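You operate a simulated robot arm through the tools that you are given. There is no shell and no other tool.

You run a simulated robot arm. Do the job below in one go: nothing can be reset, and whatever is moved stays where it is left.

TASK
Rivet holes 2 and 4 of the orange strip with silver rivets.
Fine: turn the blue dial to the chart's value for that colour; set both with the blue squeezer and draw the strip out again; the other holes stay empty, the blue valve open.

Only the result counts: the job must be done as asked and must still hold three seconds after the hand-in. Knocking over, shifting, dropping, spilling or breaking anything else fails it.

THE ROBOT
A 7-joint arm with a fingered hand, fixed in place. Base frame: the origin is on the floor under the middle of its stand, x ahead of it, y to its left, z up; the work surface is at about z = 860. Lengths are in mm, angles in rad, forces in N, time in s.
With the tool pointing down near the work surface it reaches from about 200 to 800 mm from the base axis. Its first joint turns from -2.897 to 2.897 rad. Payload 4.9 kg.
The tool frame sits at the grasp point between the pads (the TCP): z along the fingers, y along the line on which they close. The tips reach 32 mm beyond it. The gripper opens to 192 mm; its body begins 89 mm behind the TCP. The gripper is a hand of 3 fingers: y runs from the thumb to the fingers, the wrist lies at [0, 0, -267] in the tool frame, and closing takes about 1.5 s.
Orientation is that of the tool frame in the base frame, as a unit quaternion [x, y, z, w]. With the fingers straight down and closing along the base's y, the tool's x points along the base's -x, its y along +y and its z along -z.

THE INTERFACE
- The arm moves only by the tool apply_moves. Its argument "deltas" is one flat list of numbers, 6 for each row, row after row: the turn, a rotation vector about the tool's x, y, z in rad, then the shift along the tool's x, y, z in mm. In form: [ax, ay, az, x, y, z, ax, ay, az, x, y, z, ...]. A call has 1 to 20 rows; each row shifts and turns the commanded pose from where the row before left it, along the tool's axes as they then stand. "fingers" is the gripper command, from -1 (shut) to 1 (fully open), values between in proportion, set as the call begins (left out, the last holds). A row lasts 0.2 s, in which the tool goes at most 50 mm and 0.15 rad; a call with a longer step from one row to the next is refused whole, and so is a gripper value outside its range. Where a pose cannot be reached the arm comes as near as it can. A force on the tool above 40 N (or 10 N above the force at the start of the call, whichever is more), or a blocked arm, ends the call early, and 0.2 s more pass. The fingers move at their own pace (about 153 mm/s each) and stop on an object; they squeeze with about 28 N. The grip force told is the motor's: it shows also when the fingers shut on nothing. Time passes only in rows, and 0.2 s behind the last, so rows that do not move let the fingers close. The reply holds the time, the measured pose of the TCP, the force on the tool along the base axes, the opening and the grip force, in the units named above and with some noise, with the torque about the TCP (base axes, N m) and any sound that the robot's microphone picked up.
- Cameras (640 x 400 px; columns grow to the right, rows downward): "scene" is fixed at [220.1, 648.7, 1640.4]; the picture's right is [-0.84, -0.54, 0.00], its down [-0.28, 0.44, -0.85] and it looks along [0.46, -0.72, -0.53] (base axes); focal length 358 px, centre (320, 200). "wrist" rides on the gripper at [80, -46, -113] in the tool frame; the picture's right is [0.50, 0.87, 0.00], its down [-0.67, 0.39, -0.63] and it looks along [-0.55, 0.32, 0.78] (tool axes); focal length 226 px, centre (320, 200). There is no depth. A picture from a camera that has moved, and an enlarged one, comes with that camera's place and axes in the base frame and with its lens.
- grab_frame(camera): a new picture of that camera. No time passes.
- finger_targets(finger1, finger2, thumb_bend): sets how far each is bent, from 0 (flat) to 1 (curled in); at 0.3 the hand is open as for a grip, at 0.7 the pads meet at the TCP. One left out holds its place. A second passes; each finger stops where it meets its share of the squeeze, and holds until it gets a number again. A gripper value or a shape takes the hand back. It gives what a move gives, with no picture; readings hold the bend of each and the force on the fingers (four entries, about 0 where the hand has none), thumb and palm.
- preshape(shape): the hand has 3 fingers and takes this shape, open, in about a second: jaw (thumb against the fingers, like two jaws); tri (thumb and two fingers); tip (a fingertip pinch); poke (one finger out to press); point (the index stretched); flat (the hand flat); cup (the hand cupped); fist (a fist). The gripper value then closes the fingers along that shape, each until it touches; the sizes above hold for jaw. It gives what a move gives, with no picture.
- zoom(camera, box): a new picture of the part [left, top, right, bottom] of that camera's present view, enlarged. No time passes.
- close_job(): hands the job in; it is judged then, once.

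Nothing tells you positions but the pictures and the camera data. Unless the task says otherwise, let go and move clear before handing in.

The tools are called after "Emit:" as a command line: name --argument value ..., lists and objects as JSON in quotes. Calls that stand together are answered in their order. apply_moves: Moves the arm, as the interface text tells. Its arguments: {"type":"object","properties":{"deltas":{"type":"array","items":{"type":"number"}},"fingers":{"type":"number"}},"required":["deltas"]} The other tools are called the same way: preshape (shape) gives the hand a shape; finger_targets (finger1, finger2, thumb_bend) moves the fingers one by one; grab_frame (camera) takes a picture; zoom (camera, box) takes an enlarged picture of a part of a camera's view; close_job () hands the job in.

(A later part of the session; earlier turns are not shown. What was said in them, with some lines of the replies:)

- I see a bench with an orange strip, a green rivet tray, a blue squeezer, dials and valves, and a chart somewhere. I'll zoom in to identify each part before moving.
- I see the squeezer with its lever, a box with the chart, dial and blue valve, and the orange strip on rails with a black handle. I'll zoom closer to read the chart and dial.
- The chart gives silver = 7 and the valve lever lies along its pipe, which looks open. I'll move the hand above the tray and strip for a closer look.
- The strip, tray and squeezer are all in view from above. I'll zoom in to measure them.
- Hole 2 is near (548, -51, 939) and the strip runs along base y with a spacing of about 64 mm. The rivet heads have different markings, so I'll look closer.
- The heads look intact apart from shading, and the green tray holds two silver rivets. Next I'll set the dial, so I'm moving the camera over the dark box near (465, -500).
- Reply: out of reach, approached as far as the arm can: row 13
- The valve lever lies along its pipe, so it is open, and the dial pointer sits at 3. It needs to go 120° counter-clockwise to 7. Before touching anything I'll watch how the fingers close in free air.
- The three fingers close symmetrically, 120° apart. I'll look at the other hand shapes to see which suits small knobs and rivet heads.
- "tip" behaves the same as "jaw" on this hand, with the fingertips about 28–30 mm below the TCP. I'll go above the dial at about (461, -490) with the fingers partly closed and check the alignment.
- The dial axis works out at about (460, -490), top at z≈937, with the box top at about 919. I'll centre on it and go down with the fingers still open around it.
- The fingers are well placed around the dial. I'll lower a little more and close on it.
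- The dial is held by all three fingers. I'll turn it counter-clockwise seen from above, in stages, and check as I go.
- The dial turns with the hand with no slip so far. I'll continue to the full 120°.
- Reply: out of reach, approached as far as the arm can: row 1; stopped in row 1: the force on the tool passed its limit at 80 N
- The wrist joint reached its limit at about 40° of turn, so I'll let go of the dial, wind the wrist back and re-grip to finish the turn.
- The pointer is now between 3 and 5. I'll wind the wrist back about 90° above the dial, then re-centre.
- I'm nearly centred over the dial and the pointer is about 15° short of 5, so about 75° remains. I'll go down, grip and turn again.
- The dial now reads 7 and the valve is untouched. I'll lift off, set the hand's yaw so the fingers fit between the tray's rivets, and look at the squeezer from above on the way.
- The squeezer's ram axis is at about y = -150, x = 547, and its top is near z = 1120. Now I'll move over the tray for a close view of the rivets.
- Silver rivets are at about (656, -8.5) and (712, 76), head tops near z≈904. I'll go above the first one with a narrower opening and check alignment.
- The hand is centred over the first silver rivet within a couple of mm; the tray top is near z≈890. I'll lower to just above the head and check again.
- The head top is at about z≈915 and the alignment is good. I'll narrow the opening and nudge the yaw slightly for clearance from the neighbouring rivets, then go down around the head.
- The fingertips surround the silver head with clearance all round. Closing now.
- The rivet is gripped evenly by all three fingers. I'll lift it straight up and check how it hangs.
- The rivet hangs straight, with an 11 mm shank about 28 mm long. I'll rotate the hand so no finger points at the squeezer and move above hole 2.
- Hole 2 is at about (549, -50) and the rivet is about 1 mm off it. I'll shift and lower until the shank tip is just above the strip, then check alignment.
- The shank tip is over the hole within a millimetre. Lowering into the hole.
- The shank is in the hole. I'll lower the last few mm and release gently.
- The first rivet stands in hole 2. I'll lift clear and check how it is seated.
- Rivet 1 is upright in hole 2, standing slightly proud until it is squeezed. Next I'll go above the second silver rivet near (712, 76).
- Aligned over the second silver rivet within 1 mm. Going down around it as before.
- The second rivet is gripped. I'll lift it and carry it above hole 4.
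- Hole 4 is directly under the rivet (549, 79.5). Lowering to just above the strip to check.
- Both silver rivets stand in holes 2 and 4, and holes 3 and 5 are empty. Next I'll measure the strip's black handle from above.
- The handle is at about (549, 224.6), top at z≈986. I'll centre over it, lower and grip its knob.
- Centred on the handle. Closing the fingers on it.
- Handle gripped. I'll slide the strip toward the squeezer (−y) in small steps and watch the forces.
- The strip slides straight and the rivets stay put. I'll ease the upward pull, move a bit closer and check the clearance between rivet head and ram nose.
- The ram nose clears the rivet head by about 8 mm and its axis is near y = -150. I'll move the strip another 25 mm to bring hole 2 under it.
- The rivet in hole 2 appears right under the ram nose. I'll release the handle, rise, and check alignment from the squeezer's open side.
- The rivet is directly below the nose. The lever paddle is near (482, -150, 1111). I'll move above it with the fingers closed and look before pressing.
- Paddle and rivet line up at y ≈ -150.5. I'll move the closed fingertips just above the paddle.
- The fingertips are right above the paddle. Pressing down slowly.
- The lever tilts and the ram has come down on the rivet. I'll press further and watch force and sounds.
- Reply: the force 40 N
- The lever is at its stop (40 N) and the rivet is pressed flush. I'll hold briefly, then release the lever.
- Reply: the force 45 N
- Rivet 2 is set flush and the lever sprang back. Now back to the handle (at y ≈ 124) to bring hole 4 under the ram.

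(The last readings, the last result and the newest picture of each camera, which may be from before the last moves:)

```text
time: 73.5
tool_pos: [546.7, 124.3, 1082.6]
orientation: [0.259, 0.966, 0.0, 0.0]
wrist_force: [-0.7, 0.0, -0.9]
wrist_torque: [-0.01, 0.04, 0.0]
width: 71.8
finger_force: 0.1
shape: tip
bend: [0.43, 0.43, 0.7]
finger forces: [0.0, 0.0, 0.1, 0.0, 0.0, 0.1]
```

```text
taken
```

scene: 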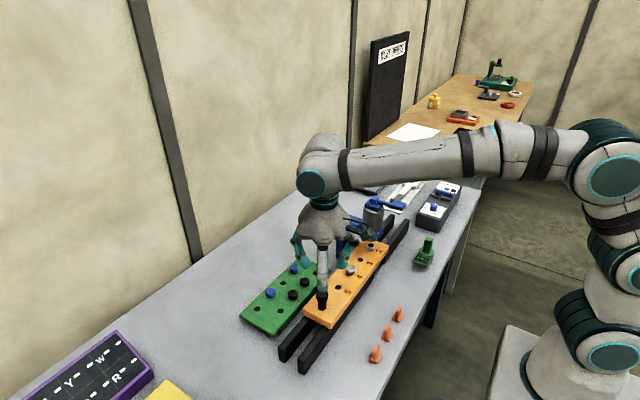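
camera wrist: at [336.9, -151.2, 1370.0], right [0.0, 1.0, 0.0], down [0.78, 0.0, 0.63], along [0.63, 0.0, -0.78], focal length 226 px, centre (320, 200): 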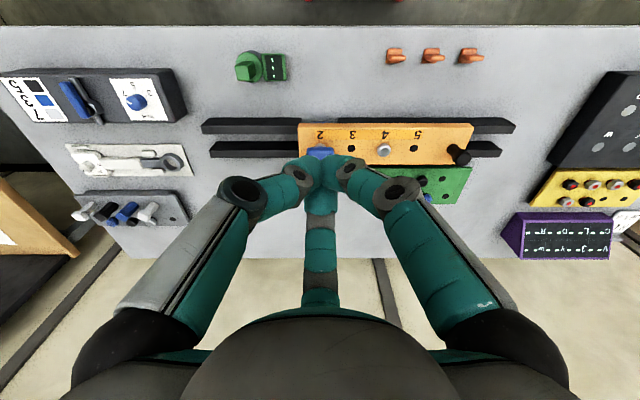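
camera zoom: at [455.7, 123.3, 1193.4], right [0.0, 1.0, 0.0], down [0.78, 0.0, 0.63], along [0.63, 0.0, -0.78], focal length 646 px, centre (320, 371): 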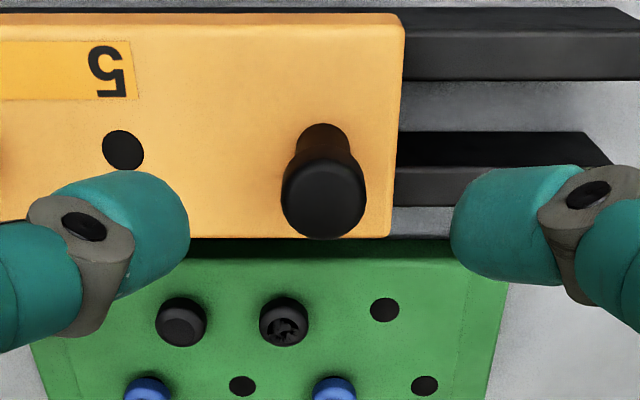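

Emit:
apply_moves --deltas '[0, 0, 0, -0.2, 0.8, 28, 0, 0, 0, 0, 0, 28, 0, 0, 0, 0, 0, 27, 0, 0, 0, 0, 0, 0]'

Emit:
apply_moves --deltas '[0, 0, 0, 0, 0, 0, 0, 0, 0, 0, 0, 0, 0, 0, 0, 0, 0, 0, 0, 0, 0, 0, 0, 0]' --fingers -1

Emit:
zoom --camera "wrist" --box '[240, 90, 400, 230]'

```text
time: 74.5
tool_pos: [548.6, 124.8, 997.5]
orientation: [0.259, 0.966, 0.001, 0.0]
wrist_force: [-0.1, -0.1, -0.3]
wrist_torque: [-0.01, -0.02, 0.01]
width: 71.9
finger_force: 0.0
shape: tip
bend: [0.43, 0.43, 0.7]
finger forces: [0.0, 0.0, 0.0, 0.1, 0.0, 0.1]
```

```text
time: 75.5
tool_pos: [548.3, 125.9, 999.3]
orientation: [0.258, 0.966, 0.0, -0.001]
wrist_force: [1.0, -0.7, -4.6]
wrist_torque: [0.01, -0.08, 0.02]
width: 23.2
finger_force: 27.9
shape: tip
bend: [0.75, 0.75, 0.7]
finger forces: [23.7, 25.3, 0.0, 0.1, 24.3, 0.1]
```

```text
2.86 times, centred on (320, 160) of wrist
camera zoom: at [456.7, 124.5, 1109.9], right [0.0, 1.0, 0.0], down [0.78, 0.0, 0.63], along [0.63, 0.0, -0.78], focal length 646 px, centre (320, 314)
```

zoom: 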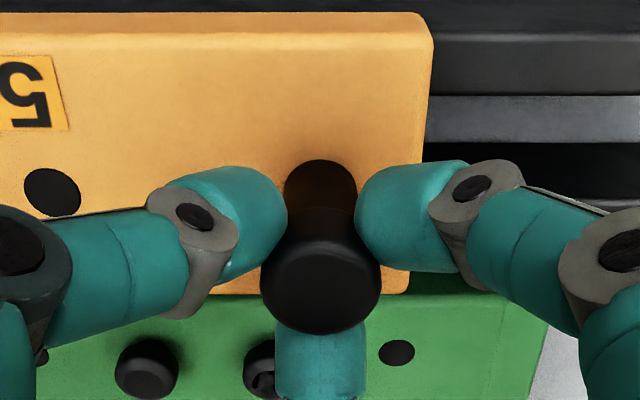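

Emit:
apply_moves --deltas '[0, 0, 0, 0, 0, 0.8, 0, 0, 0, -4.98, -8.626, 0, 0, 0, 0, -4.98, -8.626, 0, 0, 0, 0, -4.98, -8.626, 0, 0, 0, 0, -4.98, -8.626, 0, 0, 0, 0, -4.98, -8.626, 0, 0, 0, 0, -4.98, -8.626, 0, 0, 0, 0, -4.98, -8.626, 0, 0, 0, 0, 0, 0, 0]'

Emit:
grab_frame --camera "wrist"

Emit:
zoom --camera "scene" --box '[280, 160, 430, 310]'

```text
time: 77.5
tool_pos: [548.7, 54.9, 997.7]
orientation: [0.259, 0.966, 0.0, 0.0]
wrist_force: [-6.8, 6.8, 1.3]
wrist_torque: [0.18, 0.16, -0.09]
width: 23.0
finger_force: 28.4
shape: tip
bend: [0.75, 0.75, 0.7]
finger forces: [29.8, 25.3, 0.0, 0.1, 25.3, 0.0]
```

```text
taken
camera wrist: at [457.1, 55.6, 1109.6], right [0.0, 1.0, 0.0], down [0.78, 0.0, 0.63], along [0.63, 0.0, -0.78], focal length 226 px, centre (320, 200)
```

wrist: 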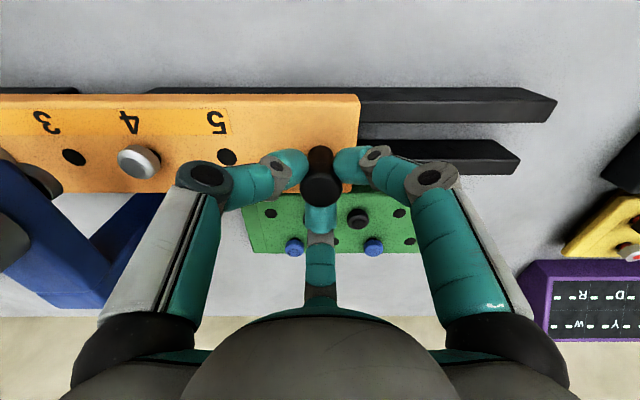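

```text
2.67 times, centred on (355, 235) of scene
camera zoom: at [220.1, 648.7, 1640.4], right [-0.84, -0.54, 0.0], down [-0.28, 0.44, -0.85], along [0.46, -0.72, -0.53], focal length 954 px, centre (227, 107)
```

zoom: 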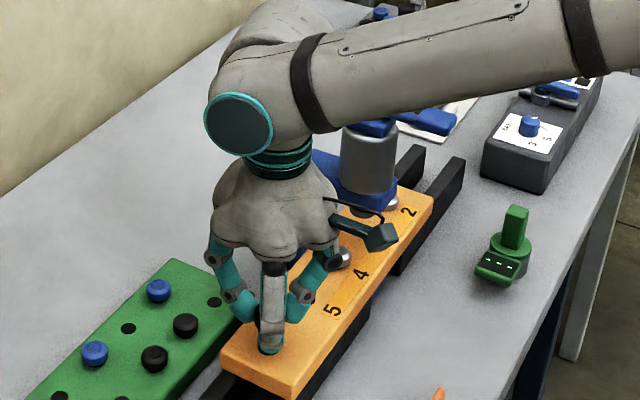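

Emit:
apply_moves --deltas '[0, 0, 0, -4.98, -8.626, 0, 0, 0, 0, -4.98, -8.626, 0, 0, 0, 0, -4.98, -8.626, 0, 0, 0, 0, -4.98, -8.626, 0, 0, 0, 0, -4.98, -8.626, 0, 0, 0, 0, -4.98, -8.626, 0, 0, 0, 0, 0, 0, 0]'

Emit:
grab_frame --camera "wrist"

Emit:
zoom --camera "scene" --box '[280, 160, 430, 310]'

Emit:
zoom --camera "scene" --box '[362, 232, 382, 248]'

```text
time: 79.0
tool_pos: [548.0, -3.7, 998.2]
orientation: [0.258, 0.966, 0.0, -0.001]
wrist_force: [-6.9, -3.1, 1.0]
wrist_torque: [-0.11, 0.17, -0.07]
width: 23.1
finger_force: 27.7
shape: tip
bend: [0.75, 0.75, 0.7]
finger forces: [26.3, 24.4, 0.0, 0.0, 30.4, 0.0]
```

```text
taken
camera wrist: at [457.4, -4.8, 1109.7], right [0.0, 1.0, 0.0], down [0.78, 0.0, 0.63], along [0.63, 0.0, -0.78], focal length 226 px, centre (320, 200)
```

wrist: 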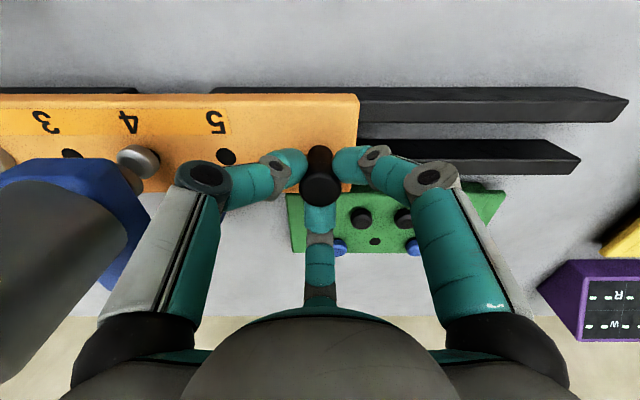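

```text
2.67 times, centred on (355, 235) of scene
camera zoom: at [220.1, 648.7, 1640.4], right [-0.84, -0.54, 0.0], down [-0.28, 0.44, -0.85], along [0.46, -0.72, -0.53], focal length 954 px, centre (227, 107)
```

zoom: 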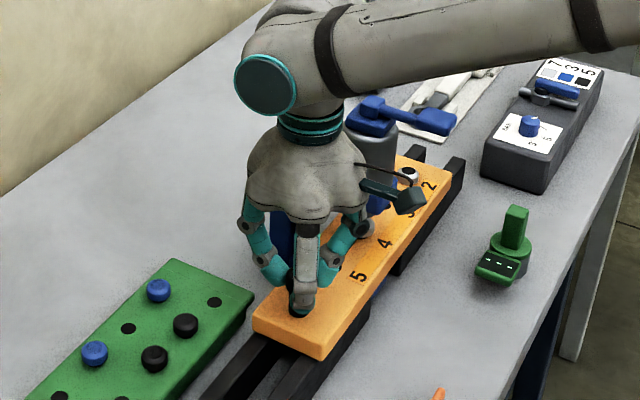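

```text
16.00 times, centred on (372, 240) of scene
camera zoom: at [220.1, 648.7, 1640.4], right [-0.84, -0.54, 0.0], down [-0.28, 0.44, -0.85], along [0.46, -0.72, -0.53], focal length 5725 px, centre (-512, -440)
```

zoom: 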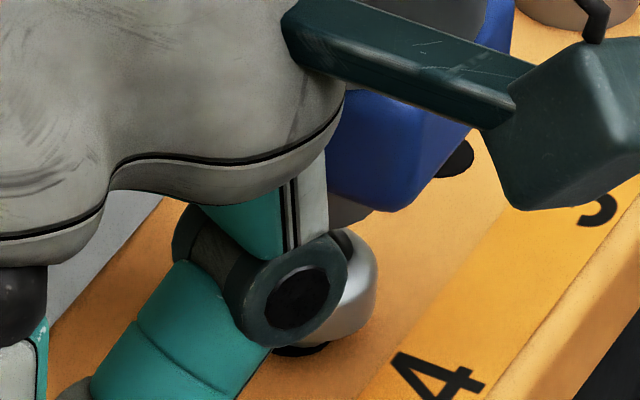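

Rivet 4's edge sits where rivet 2's did when aligned. Releasing the handle and moving up to the lever.

Emit:
apply_moves --deltas '[0, 0, 0, 0, 0, 0, 0, 0, 0, 0, 0, 0, 0, 0, 0, 0, 0, 0]' --fingers -0.25

Emit:
apply_moves --deltas '[0, 0, 0, 0, 0, -20, 0, 0, 0, 0, 0, -40, 0, 0, 0, 0, 0, -40, 0, 0, 0, 0, 0, -40, 0, 0, 0, 0, 0, -40, 0, 0, 0, 0, 0, -40, 0, 0, 0, 0, 0, -40, 0, 0, 0, 0, 0, 0]'

Emit:
zoom --camera "scene" --box '[340, 190, 400, 265]'

Emit:
zoom --camera "scene" --box '[362, 232, 382, 248]'

```text
time: 79.8
tool_pos: [548.9, -3.7, 996.9]
orientation: [0.258, 0.966, 0.002, 0.0]
wrist_force: [-0.2, 0.2, -0.3]
wrist_torque: [0.02, -0.01, 0.01]
width: 71.8
finger_force: 0.0
shape: tip
bend: [0.43, 0.43, 0.7]
finger forces: [0.0, 0.0, 0.0, 0.0, 0.0, 0.0]
```

```text
time: 81.7
tool_pos: [549.9, -5.7, 1257.5]
orientation: [0.259, 0.966, 0.0, 0.0]
wrist_force: [0.5, -0.6, -0.9]
wrist_torque: [0.0, 0.03, 0.02]
width: 71.6
finger_force: 0.1
shape: tip
bend: [0.43, 0.43, 0.7]
finger forces: [0.1, 0.0, 0.0, 0.0, 0.1, 0.0]
```

```text
5.33 times, centred on (370, 228) of scene
camera zoom: at [220.1, 648.7, 1640.4], right [-0.84, -0.54, 0.0], down [-0.28, 0.44, -0.85], along [0.46, -0.72, -0.53], focal length 1908 px, centre (53, 53)
```

zoom: 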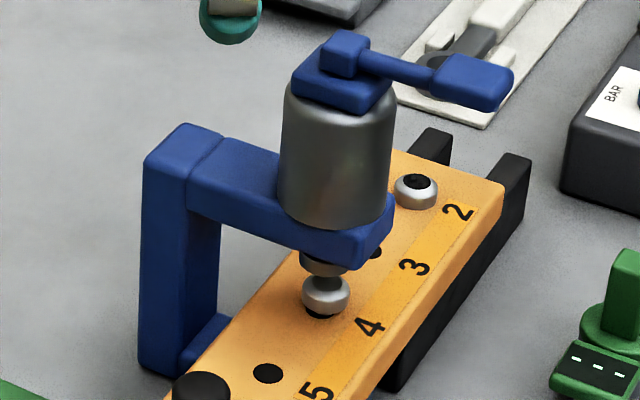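

```text
16.00 times, centred on (372, 240) of scene
camera zoom: at [220.1, 648.7, 1640.4], right [-0.84, -0.54, 0.0], down [-0.28, 0.44, -0.85], along [0.46, -0.72, -0.53], focal length 5725 px, centre (-512, -440)
```

zoom: 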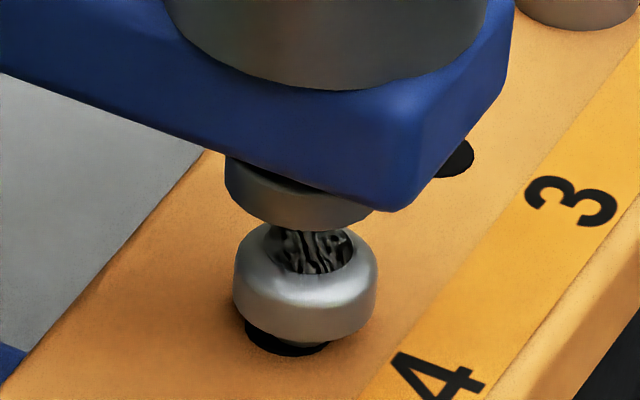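

Rivet 4 is aligned exactly as rivet 2 was. Moving the closed fingertips above the paddle again.

Emit:
apply_moves --deltas '[0, 0, 0, -1.9, -40.7, 0, 0, 0, 0, -1.9, -40.7, 0, 0, 0, 0, -1.9, -40.7, 0, 0, 0, 0, -1.9, -40.7, 0, 0, 0, 0, 0, 0, 0, 0, 0, 0, 0, 0, 31, 0, 0, 0, 0, 0, 31, 0, 0, 0, 0, 0, 31, 0, 0, 0, 0, 0, 0]' --fingers -1

Emit:
zoom --camera "wrist" --box '[250, 100, 390, 240]'

Emit:
zoom --camera "scene" --box '[340, 150, 430, 250]'

```text
time: 83.7
tool_pos: [474.8, -148.5, 1164.8]
orientation: [0.259, 0.966, 0.0, -0.001]
wrist_force: [-0.4, 0.1, -0.3]
wrist_torque: [0.0, 0.02, 0.01]
width: 0.1
finger_force: 27.9
shape: tip
bend: [0.7, 0.7, 0.7]
finger forces: [0.0, 0.0, 0.0, 0.0, 0.0, 0.0]
```

```text
2.86 times, centred on (320, 170) of wrist
camera zoom: at [383.5, -148.9, 1276.2], right [0.0, 1.0, 0.0], down [0.78, 0.0, 0.63], along [0.63, 0.0, -0.78], focal length 646 px, centre (320, 286)
```

zoom: 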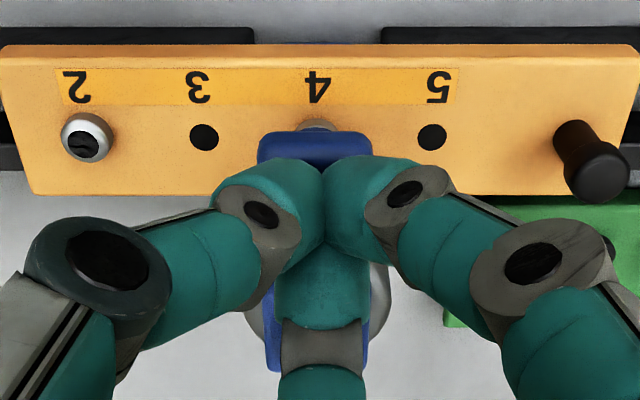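

```text
4.00 times, centred on (385, 200) of scene
camera zoom: at [220.1, 648.7, 1640.4], right [-0.84, -0.54, 0.0], down [-0.28, 0.44, -0.85], along [0.46, -0.72, -0.53], focal length 1431 px, centre (60, 200)
```

zoom: 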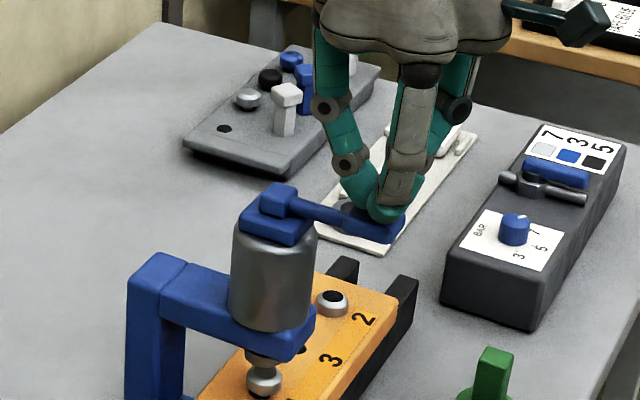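

Everything is positioned as before, so I'll press the lever for rivet 4.

Emit:
apply_moves --deltas '[0, 0, 0, 0, 0, 8, 0, 0, 0, 0, 0, 8, 0, 0, 0, 0, 0, 6, 0, 0, 0, 0, 0, 0]'

Emit:
apply_moves --deltas '[0, 0, 0, 0, 0, 4, 0, 0, 0, 0, 0, 4, 0, 0, 0, 0, 0, 0]'

Emit:
apply_moves --deltas '[0, 0, 0, 0, 0, 4, 0, 0, 0, 0, 0, 4, 0, 0, 0, 0, 0, 0]'

Emit:
zoom --camera "scene" --box '[340, 190, 400, 265]'

```text
time: 84.7
tool_pos: [472.6, -147.9, 1142.3]
orientation: [0.26, 0.966, 0.0, 0.0]
wrist_force: [0.0, 0.2, 5.2]
wrist_torque: [0.0, -0.04, 0.01]
width: 0.0
finger_force: 28.0
shape: tip
bend: [0.7, 0.7, 0.7]
finger forces: [0.2, 0.0, 0.1, 0.0, 0.1, 0.0]
```

```text
time: 85.5
tool_pos: [474.1, -149.5, 1134.1]
orientation: [0.258, 0.966, 0.0, 0.0]
wrist_force: [-0.6, 0.7, 6.3]
wrist_torque: [0.05, 0.0, 0.01]
width: 0.0
finger_force: 28.1
shape: tip
bend: [0.7, 0.7, 0.7]
finger forces: [0.1, 0.0, 0.1, 0.0, 0.0, 0.0]
```

```text
time: 86.2
tool_pos: [473.2, -149.8, 1133.2]
orientation: [0.259, 0.966, 0.0, 0.004]
wrist_force: [-8.1, 0.1, 13.3]
wrist_torque: [0.04, 0.17, -0.03]
width: 0.0
finger_force: 27.2
shape: tip
bend: [0.7, 0.7, 0.7]
finger forces: [0.1, 0.0, 0.1, 0.0, 0.0, 0.0]
stopped in row 3: the force on the tool passed its limit at 42 N (the readings are from after the stop); the commanded pose is now the measured one
```

```text
5.33 times, centred on (370, 228) of scene
camera zoom: at [220.1, 648.7, 1640.4], right [-0.84, -0.54, 0.0], down [-0.28, 0.44, -0.85], along [0.46, -0.72, -0.53], focal length 1908 px, centre (53, 53)
```

zoom: 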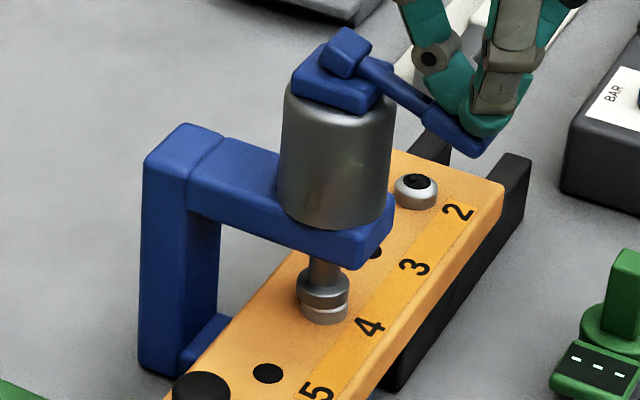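

Ram fully down again with the stop force reached. Holding briefly, then releasing.

Emit:
apply_moves --deltas '[0, 0, 0, 0, 0, 1, 0, 0, 0, 0, 0, 0, 0, 0, 0, 0, 0, 0]'

Emit:
apply_moves --deltas '[0, 0, 0, 0, 0, -10, 0, 0, 0, 0, 0, -15, 0, 0, 0, 0, 0, -25, 0, 0, 0, 0, 0, -40, 0, 0, 0, 0, 0, -40, 0, 0, 0, 0, 0, 0]'

Emit:
zoom --camera "scene" --box '[340, 190, 400, 265]'

Emit:
zoom --camera "wrist" --box '[200, 60, 440, 220]'

```text
time: 87.0
tool_pos: [475.6, -148.8, 1131.9]
orientation: [0.258, 0.966, 0.0, 0.006]
wrist_force: [-7.5, -0.9, 32.1]
wrist_torque: [0.04, 0.09, 0.02]
width: 0.3
finger_force: 27.9
shape: tip
bend: [0.7, 0.7, 0.7]
finger forces: [0.1, 0.1, 0.0, 0.0, 0.1, 0.0]
```

```text
time: 88.5
tool_pos: [474.3, -149.3, 1259.7]
orientation: [0.259, 0.966, 0.0, 0.002]
wrist_force: [-0.3, 0.1, 0.0]
wrist_torque: [-0.03, 0.02, 0.02]
width: 0.0
finger_force: 28.2
shape: tip
bend: [0.7, 0.7, 0.7]
finger forces: [0.0, 0.0, 0.0, 0.0, 0.1, 0.1]
```

```text
5.33 times, centred on (370, 228) of scene
camera zoom: at [220.1, 648.7, 1640.4], right [-0.84, -0.54, 0.0], down [-0.28, 0.44, -0.85], along [0.46, -0.72, -0.53], focal length 1908 px, centre (53, 53)
```

zoom: 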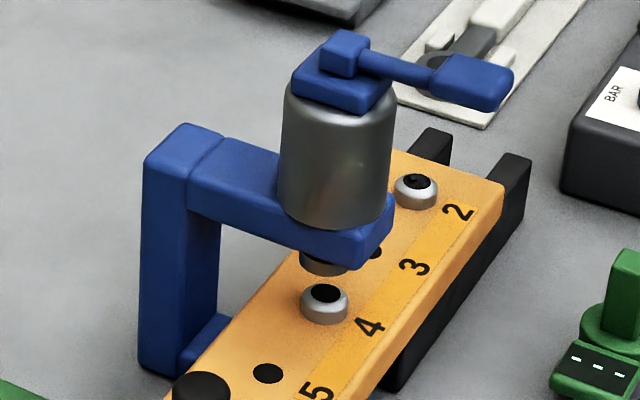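

```text
2.50 times, centred on (320, 140) of wrist
camera zoom: at [382.1, -148.6, 1371.4], right [0.0, 1.0, 0.0], down [0.77, 0.0, 0.64], along [0.64, 0.0, -0.77], focal length 565 px, centre (320, 350)
```

zoom: 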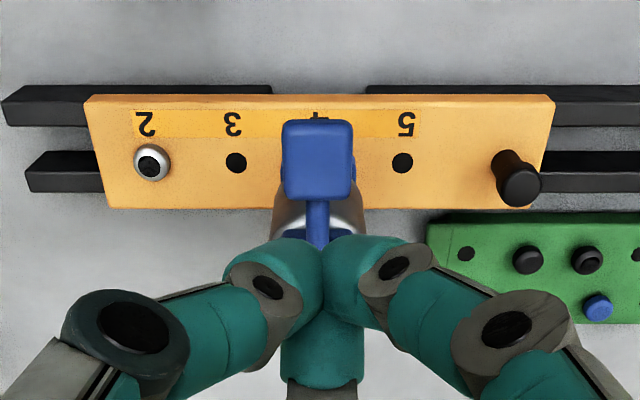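

Both rivets are set. Now back to the handle, near y ≈ -5, to draw the strip out again.

Emit:
apply_moves --deltas '[0.0013, 0.005, 0, 0, 0, 0, 0, 0, 0, 1.93, 40.5, 0, 0, 0, 0, 1.93, 40.5, 0, 0, 0, 0, 1.93, 40.5, 0, 0, 0, 0, 1.93, 40.5, 0, 0, 0, 0, 0, 0, 44, 0, 0, 0, 0, 0, 44, 0, 0, 0, 0, 0, 44, 0, 0, 0, 0, 0, 44, 0, 0, 0, 0, 0, 0]' --fingers -0.25

Emit:
zoom --camera "wrist" --box '[240, 70, 400, 210]'

Emit:
zoom --camera "scene" --box '[280, 160, 430, 310]'

```text
time: 90.7
tool_pos: [549.9, -4.3, 1084.1]
orientation: [0.259, 0.966, 0.0, 0.001]
wrist_force: [0.6, 0.1, -0.6]
wrist_torque: [0.03, 0.02, 0.01]
width: 71.5
finger_force: 0.1
shape: tip
bend: [0.43, 0.43, 0.7]
finger forces: [0.0, 0.0, 0.0, 0.0, 0.1, 0.0]
```

```text
2.86 times, centred on (320, 140) of wrist
camera zoom: at [457.1, -4.7, 1195.9], right [0.0, 1.0, 0.0], down [0.77, 0.0, 0.63], along [0.63, 0.0, -0.77], focal length 646 px, centre (320, 371)
```

zoom: 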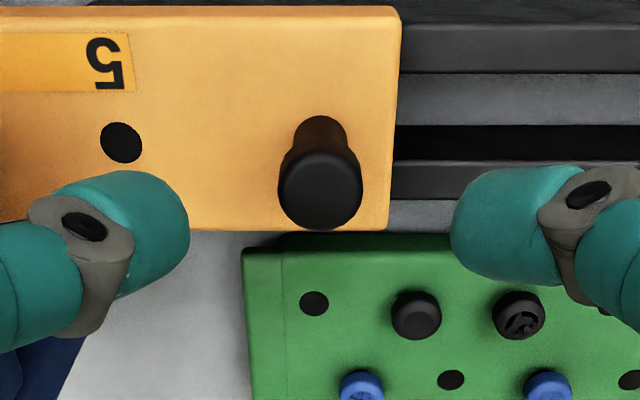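

```text
2.67 times, centred on (355, 235) of scene
camera zoom: at [220.1, 648.7, 1640.4], right [-0.84, -0.54, 0.0], down [-0.28, 0.44, -0.85], along [0.46, -0.72, -0.53], focal length 954 px, centre (227, 107)
```

zoom: 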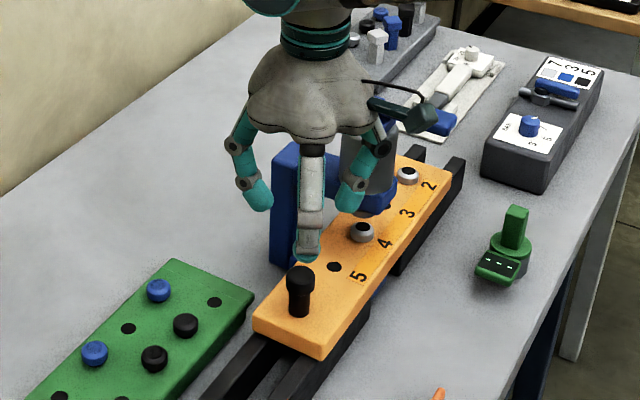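

Emit:
apply_moves --deltas '[0, 0, 0, 0.4, -0.5, 29, 0, 0, 0, 0, 0, 29, 0, 0, 0, 0, 0, 28, 0, 0, 0, 0, 0, 0]'

Emit:
apply_moves --deltas '[0, 0, 0, 0, 0, 0, 0, 0, 0, 0, 0, 0, 0, 0, 0, 0, 0, 0, 0, 0, 0, 0, 0, 0]' --fingers -1

Emit:
apply_moves --deltas '[0, 0, 0, 0, 0, 0.8, 0, 0, 0, 5, 8.66, 0, 0, 0, 0, 5, 8.66, 0, 0, 0, 0, 5, 8.66, 0, 0, 0, 0, 5, 8.66, 0, 0, 0, 0, 5, 8.66, 0, 0, 0, 0, 5, 8.66, 0, 0, 0, 0, 0, 0, 0]'

Emit:
grab_frame --camera "wrist"

Emit:
zoom --camera "scene" --box '[280, 160, 430, 310]'

```text
time: 91.7
tool_pos: [549.2, -5.4, 998.0]
orientation: [0.259, 0.966, -0.001, 0.001]
wrist_force: [-0.2, 0.9, 0.6]
wrist_torque: [0.02, -0.02, 0.02]
width: 71.3
finger_force: 0.1
shape: tip
bend: [0.43, 0.43, 0.7]
finger forces: [0.0, 0.0, 0.0, 0.0, 0.0, 0.0]
```

```text
time: 92.7
tool_pos: [549.0, -4.8, 997.5]
orientation: [0.26, 0.966, 0.0, 0.0]
wrist_force: [2.2, 0.0, -5.6]
wrist_torque: [-0.01, -0.03, -0.03]
width: 23.0
finger_force: 28.1
shape: tip
bend: [0.75, 0.75, 0.7]
finger forces: [24.8, 24.3, 0.0, 0.1, 23.7, 0.0]
```

```text
time: 94.5
tool_pos: [550.2, 56.4, 996.9]
orientation: [0.259, 0.966, 0.001, 0.001]
wrist_force: [0.1, 5.7, -2.0]
wrist_torque: [0.14, 0.01, -0.04]
width: 23.2
finger_force: 28.0
shape: tip
bend: [0.75, 0.75, 0.7]
finger forces: [30.1, 26.1, 0.0, 0.1, 23.0, 0.0]
```

```text
taken
camera wrist: at [456.9, 55.7, 1108.8], right [0.0, 1.0, 0.0], down [0.77, 0.0, 0.63], along [0.63, 0.0, -0.77], focal length 226 px, centre (320, 200)
```

wrist: 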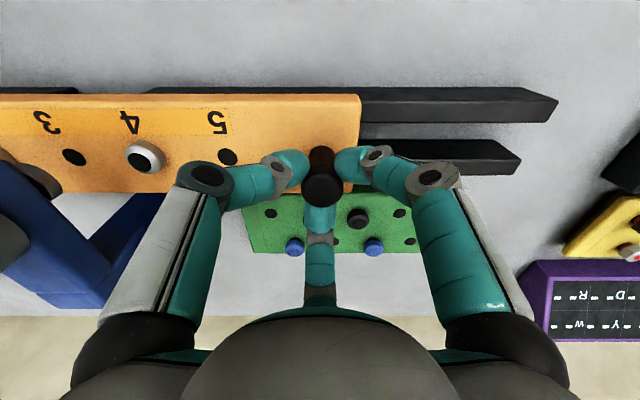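

```text
2.67 times, centred on (355, 235) of scene
camera zoom: at [220.1, 648.7, 1640.4], right [-0.84, -0.54, 0.0], down [-0.28, 0.44, -0.85], along [0.46, -0.72, -0.53], focal length 954 px, centre (227, 107)
```

zoom: 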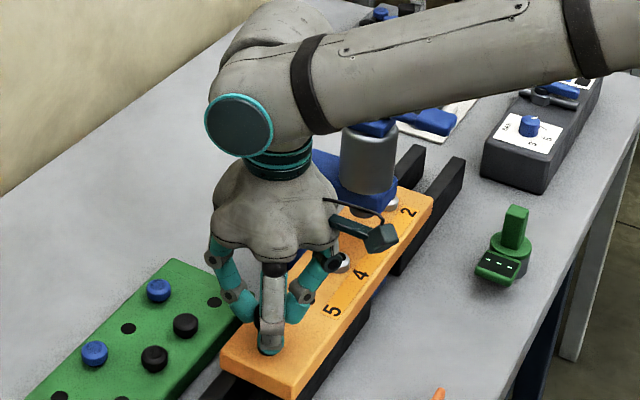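

The strip draws back smoothly. I'll continue to its original position.

Emit:
apply_moves --deltas '[0, 0, 0, 4.94, 8.56, 0, 0, 0, 0, 4.94, 8.56, 0, 0, 0, 0, 4.94, 8.56, 0, 0, 0, 0, 4.94, 8.56, 0, 0, 0, 0, 4.94, 8.56, 0, 0, 0, 0, 4.94, 8.56, 0, 0, 0, 0, 4.94, 8.56, 0, 0, 0, 0, 4.94, 8.56, 0, 0, 0, 0, 4.94, 8.56, 0, 0, 0, 0, 4.94, 8.56, 0, 0, 0, 0, 4.94, 8.56, 0, 0, 0, 0, 4.94, 8.56, 0, 0, 0, 0, 4.94, 8.56, 0, 0, 0, 0, 4.94, 8.56, 0, 0, 0, 0, 4.94, 8.56, 0, 0, 0, 0, 4.94, 8.56, 0, 0, 0, 0, 3.5, 6.1, 0, 0, 0, 0, 0, 0, 0]'

Emit:
grab_frame --camera "wrist"

Emit:
zoom --camera "scene" --box '[250, 180, 430, 350]'

```text
time: 98.2
tool_pos: [548.9, 221.3, 997.0]
orientation: [0.258, 0.966, 0.0, 0.0]
wrist_force: [-5.0, 5.6, -2.5]
wrist_torque: [0.12, 0.12, -0.04]
width: 22.9
finger_force: 28.5
shape: tip
bend: [0.75, 0.75, 0.7]
finger forces: [30.0, 24.0, 0.1, 0.0, 24.6, 0.0]
```

```text
taken
camera wrist: at [457.4, 220.6, 1108.9], right [0.0, 1.0, 0.0], down [0.78, 0.0, 0.63], along [0.63, 0.0, -0.78], focal length 226 px, centre (320, 200)
```

wrist: 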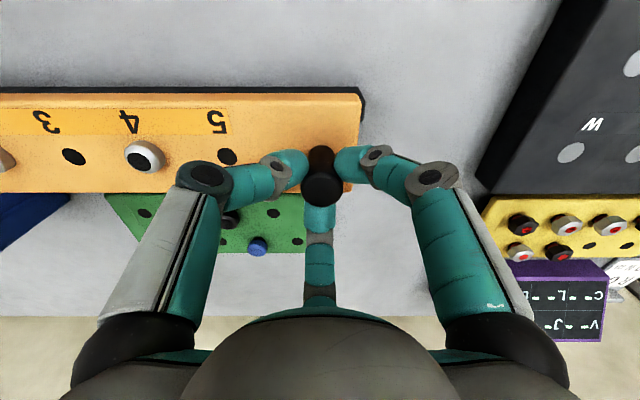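

```text
2.35 times, centred on (340, 265) of scene
camera zoom: at [220.1, 648.7, 1640.4], right [-0.84, -0.54, 0.0], down [-0.28, 0.44, -0.85], along [0.46, -0.72, -0.53], focal length 842 px, centre (273, 47)
```

zoom: 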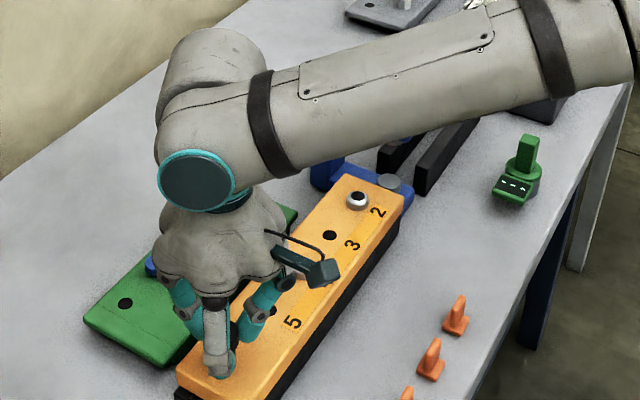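

The strip is within 3 mm of its starting place. I'll finish the draw, release and lift clear.

Emit:
apply_moves --deltas '[0, 0, 0, 1.4, 2.42, 0, 0, 0, 0, 0, 0, 0]'

Emit:
apply_moves --deltas '[0, 0, 0, 0, 0, 0, 0, 0, 0, 0, 0, 0, 0, 0, 0, 0, 0, 0]' --fingers -0.25

Emit:
apply_moves --deltas '[0, 0, 0, 0, 0, -20, 0, 0, 0, 0, 0, -40, 0, 0, 0, 0, 0, -40, 0, 0, 0, 0, 0, -40, 0, 0, 0, 0, 0, -40, 0, 0, 0, 0, 0, -40, 0, 0, 0, 0, 0, 0]'

Emit:
grab_frame --camera "wrist"

Emit:
grab_frame --camera "scene"

Emit:
zoom --camera "scene" --box '[230, 220, 420, 370]'

```text
time: 98.8
tool_pos: [548.9, 222.3, 997.8]
orientation: [0.259, 0.966, 0.001, 0.001]
wrist_force: [-5.3, 3.4, -4.0]
wrist_torque: [0.11, 0.18, -0.05]
width: 23.2
finger_force: 28.1
shape: tip
bend: [0.75, 0.75, 0.7]
finger forces: [28.9, 23.6, 0.0, 0.1, 26.2, 0.1]
```

```text
time: 99.7
tool_pos: [549.7, 222.4, 997.1]
orientation: [0.259, 0.966, -0.001, 0.001]
wrist_force: [-0.1, -0.4, 0.1]
wrist_torque: [0.02, -0.01, -0.01]
width: 71.5
finger_force: 0.1
shape: tip
bend: [0.43, 0.43, 0.7]
finger forces: [0.0, 0.0, 0.0, 0.0, 0.0, 0.0]
```

```text
time: 101.2
tool_pos: [548.6, 222.0, 1217.5]
orientation: [0.258, 0.966, 0.001, 0.0]
wrist_force: [0.0, 0.0, 0.2]
wrist_torque: [0.03, 0.01, 0.01]
width: 71.5
finger_force: 0.0
shape: tip
bend: [0.43, 0.43, 0.7]
finger forces: [0.0, 0.0, 0.1, 0.1, 0.0, 0.1]
```

```text
taken
camera wrist: at [456.7, 222.3, 1329.6], right [0.0, 1.0, 0.0], down [0.77, 0.0, 0.63], along [0.63, 0.0, -0.77], focal length 226 px, centre (320, 200)
```

wrist: 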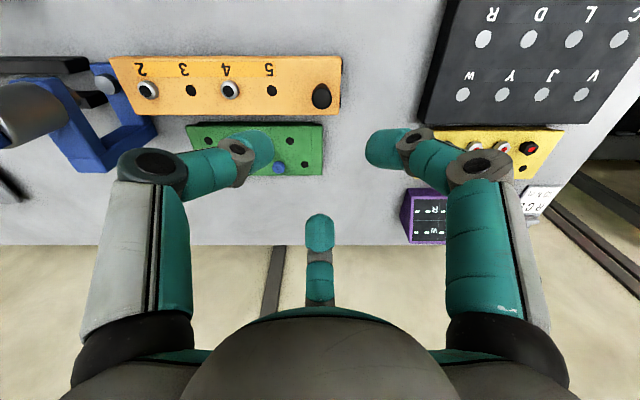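

```text
taken
```

scene: 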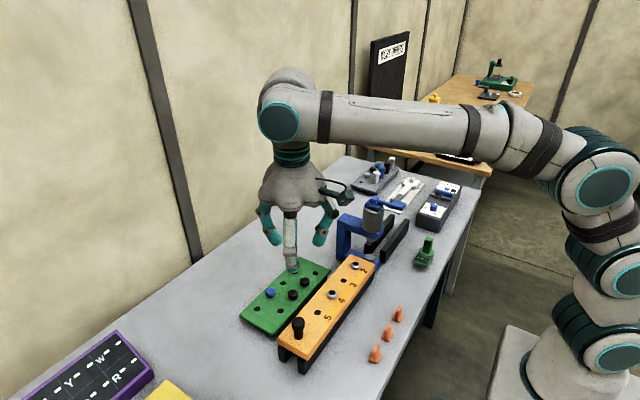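

```text
2.67 times, centred on (325, 295) of scene
camera zoom: at [220.1, 648.7, 1640.4], right [-0.84, -0.54, 0.0], down [-0.28, 0.44, -0.85], along [0.46, -0.72, -0.53], focal length 954 px, centre (307, -53)
```

zoom: 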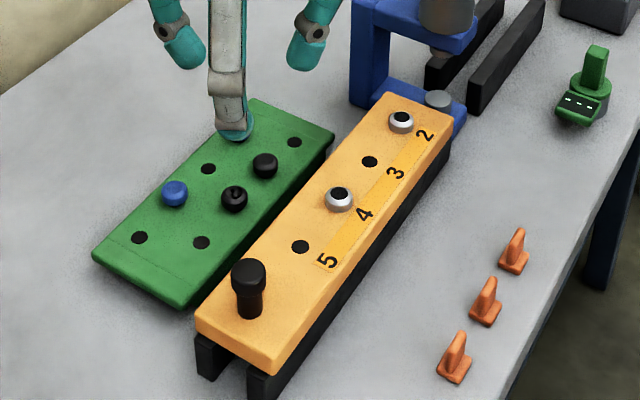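

The strip is drawn out with both rivets set and holes 3 and 5 empty. I'll check the dial, the valve and the lever one last time.

Emit:
zoom --camera "scene" --box '[405, 175, 470, 230]'

Emit:
zoom --camera "scene" --box '[320, 250, 385, 310]'

Emit:
zoom --camera "wrist" --box '[100, 40, 350, 190]'

```text
7.27 times, centred on (438, 202) of scene
camera zoom: at [220.1, 648.7, 1640.4], right [-0.84, -0.54, 0.0], down [-0.28, 0.44, -0.85], along [0.46, -0.72, -0.53], focal length 2602 px, centre (-534, 182)
```

zoom: 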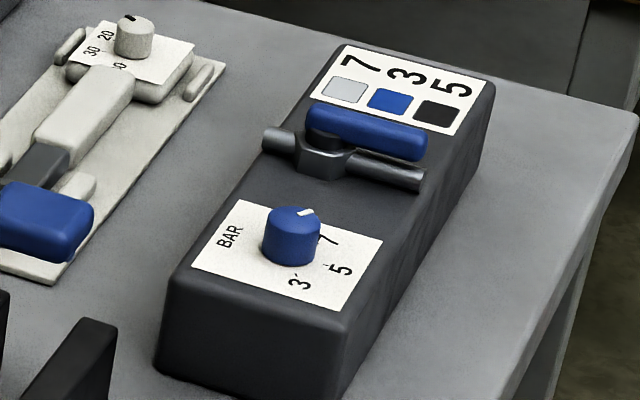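

```text
6.67 times, centred on (352, 280) of scene
camera zoom: at [220.1, 648.7, 1640.4], right [-0.84, -0.54, 0.0], down [-0.28, 0.44, -0.85], along [0.46, -0.72, -0.53], focal length 2386 px, centre (103, -333)
```

zoom: 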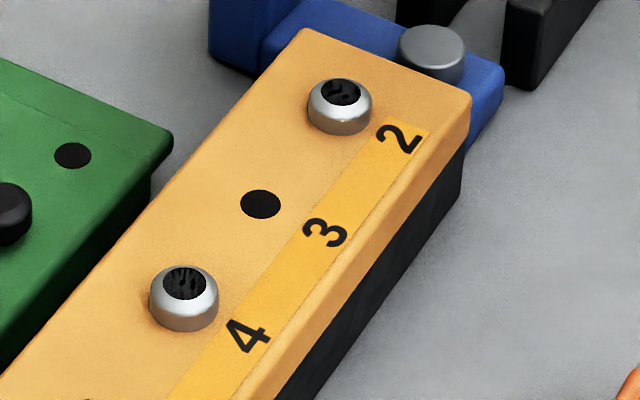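

```text
2.56 times, centred on (225, 115) of wrist
camera zoom: at [456.7, 222.3, 1329.6], right [0.0, 1.0, 0.0], down [0.77, 0.0, 0.63], along [0.63, 0.0, -0.77], focal length 579 px, centre (563, 418)
```

zoom: 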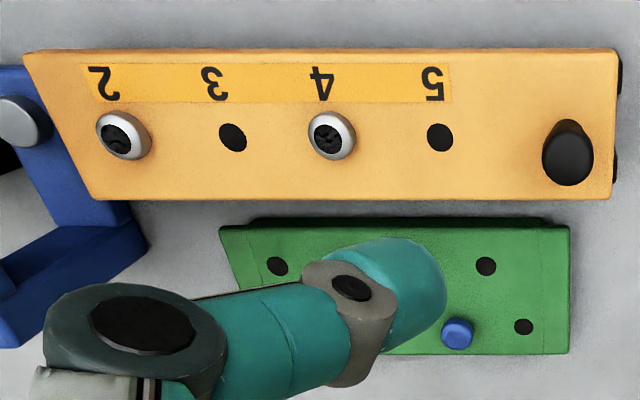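

The dial points at 7, the valve is open, and both silver rivets are flush in holes 2 and 4. The strip is back out, the lever is up and the hand is clear, so I'm handing in.

Emit:
close_job

```text
The job is handed in.
```

The job is handed in. The orange strip has silver rivets in holes 2 and 4; holes 3 and 5 are empty. I haven't been told how it was judged.

- **Dial:** the chart gives 7 for silver. I turned the blue dial from 3 to 7, and the pointer measured within about 3° of the 7 mark.
- **Rivets:** both came from the green tray. Each was centred under the ram, and I pressed the lever until the force rose sharply, to just over 40 N. Both now sit much lower on the strip than before pressing, and their tops have turned dark.
- **Strip:** I drew it back out to within about 1 mm of where it started.
- **Valve:** the blue valve stayed open and was not touched.

During the first dial turn the wrist reached its joint limit and the force hit 80 N before the move stopped. I let go, wound the wrist back and re-gripped to finish the turn. The later pictures showed no damage and nothing else moved.
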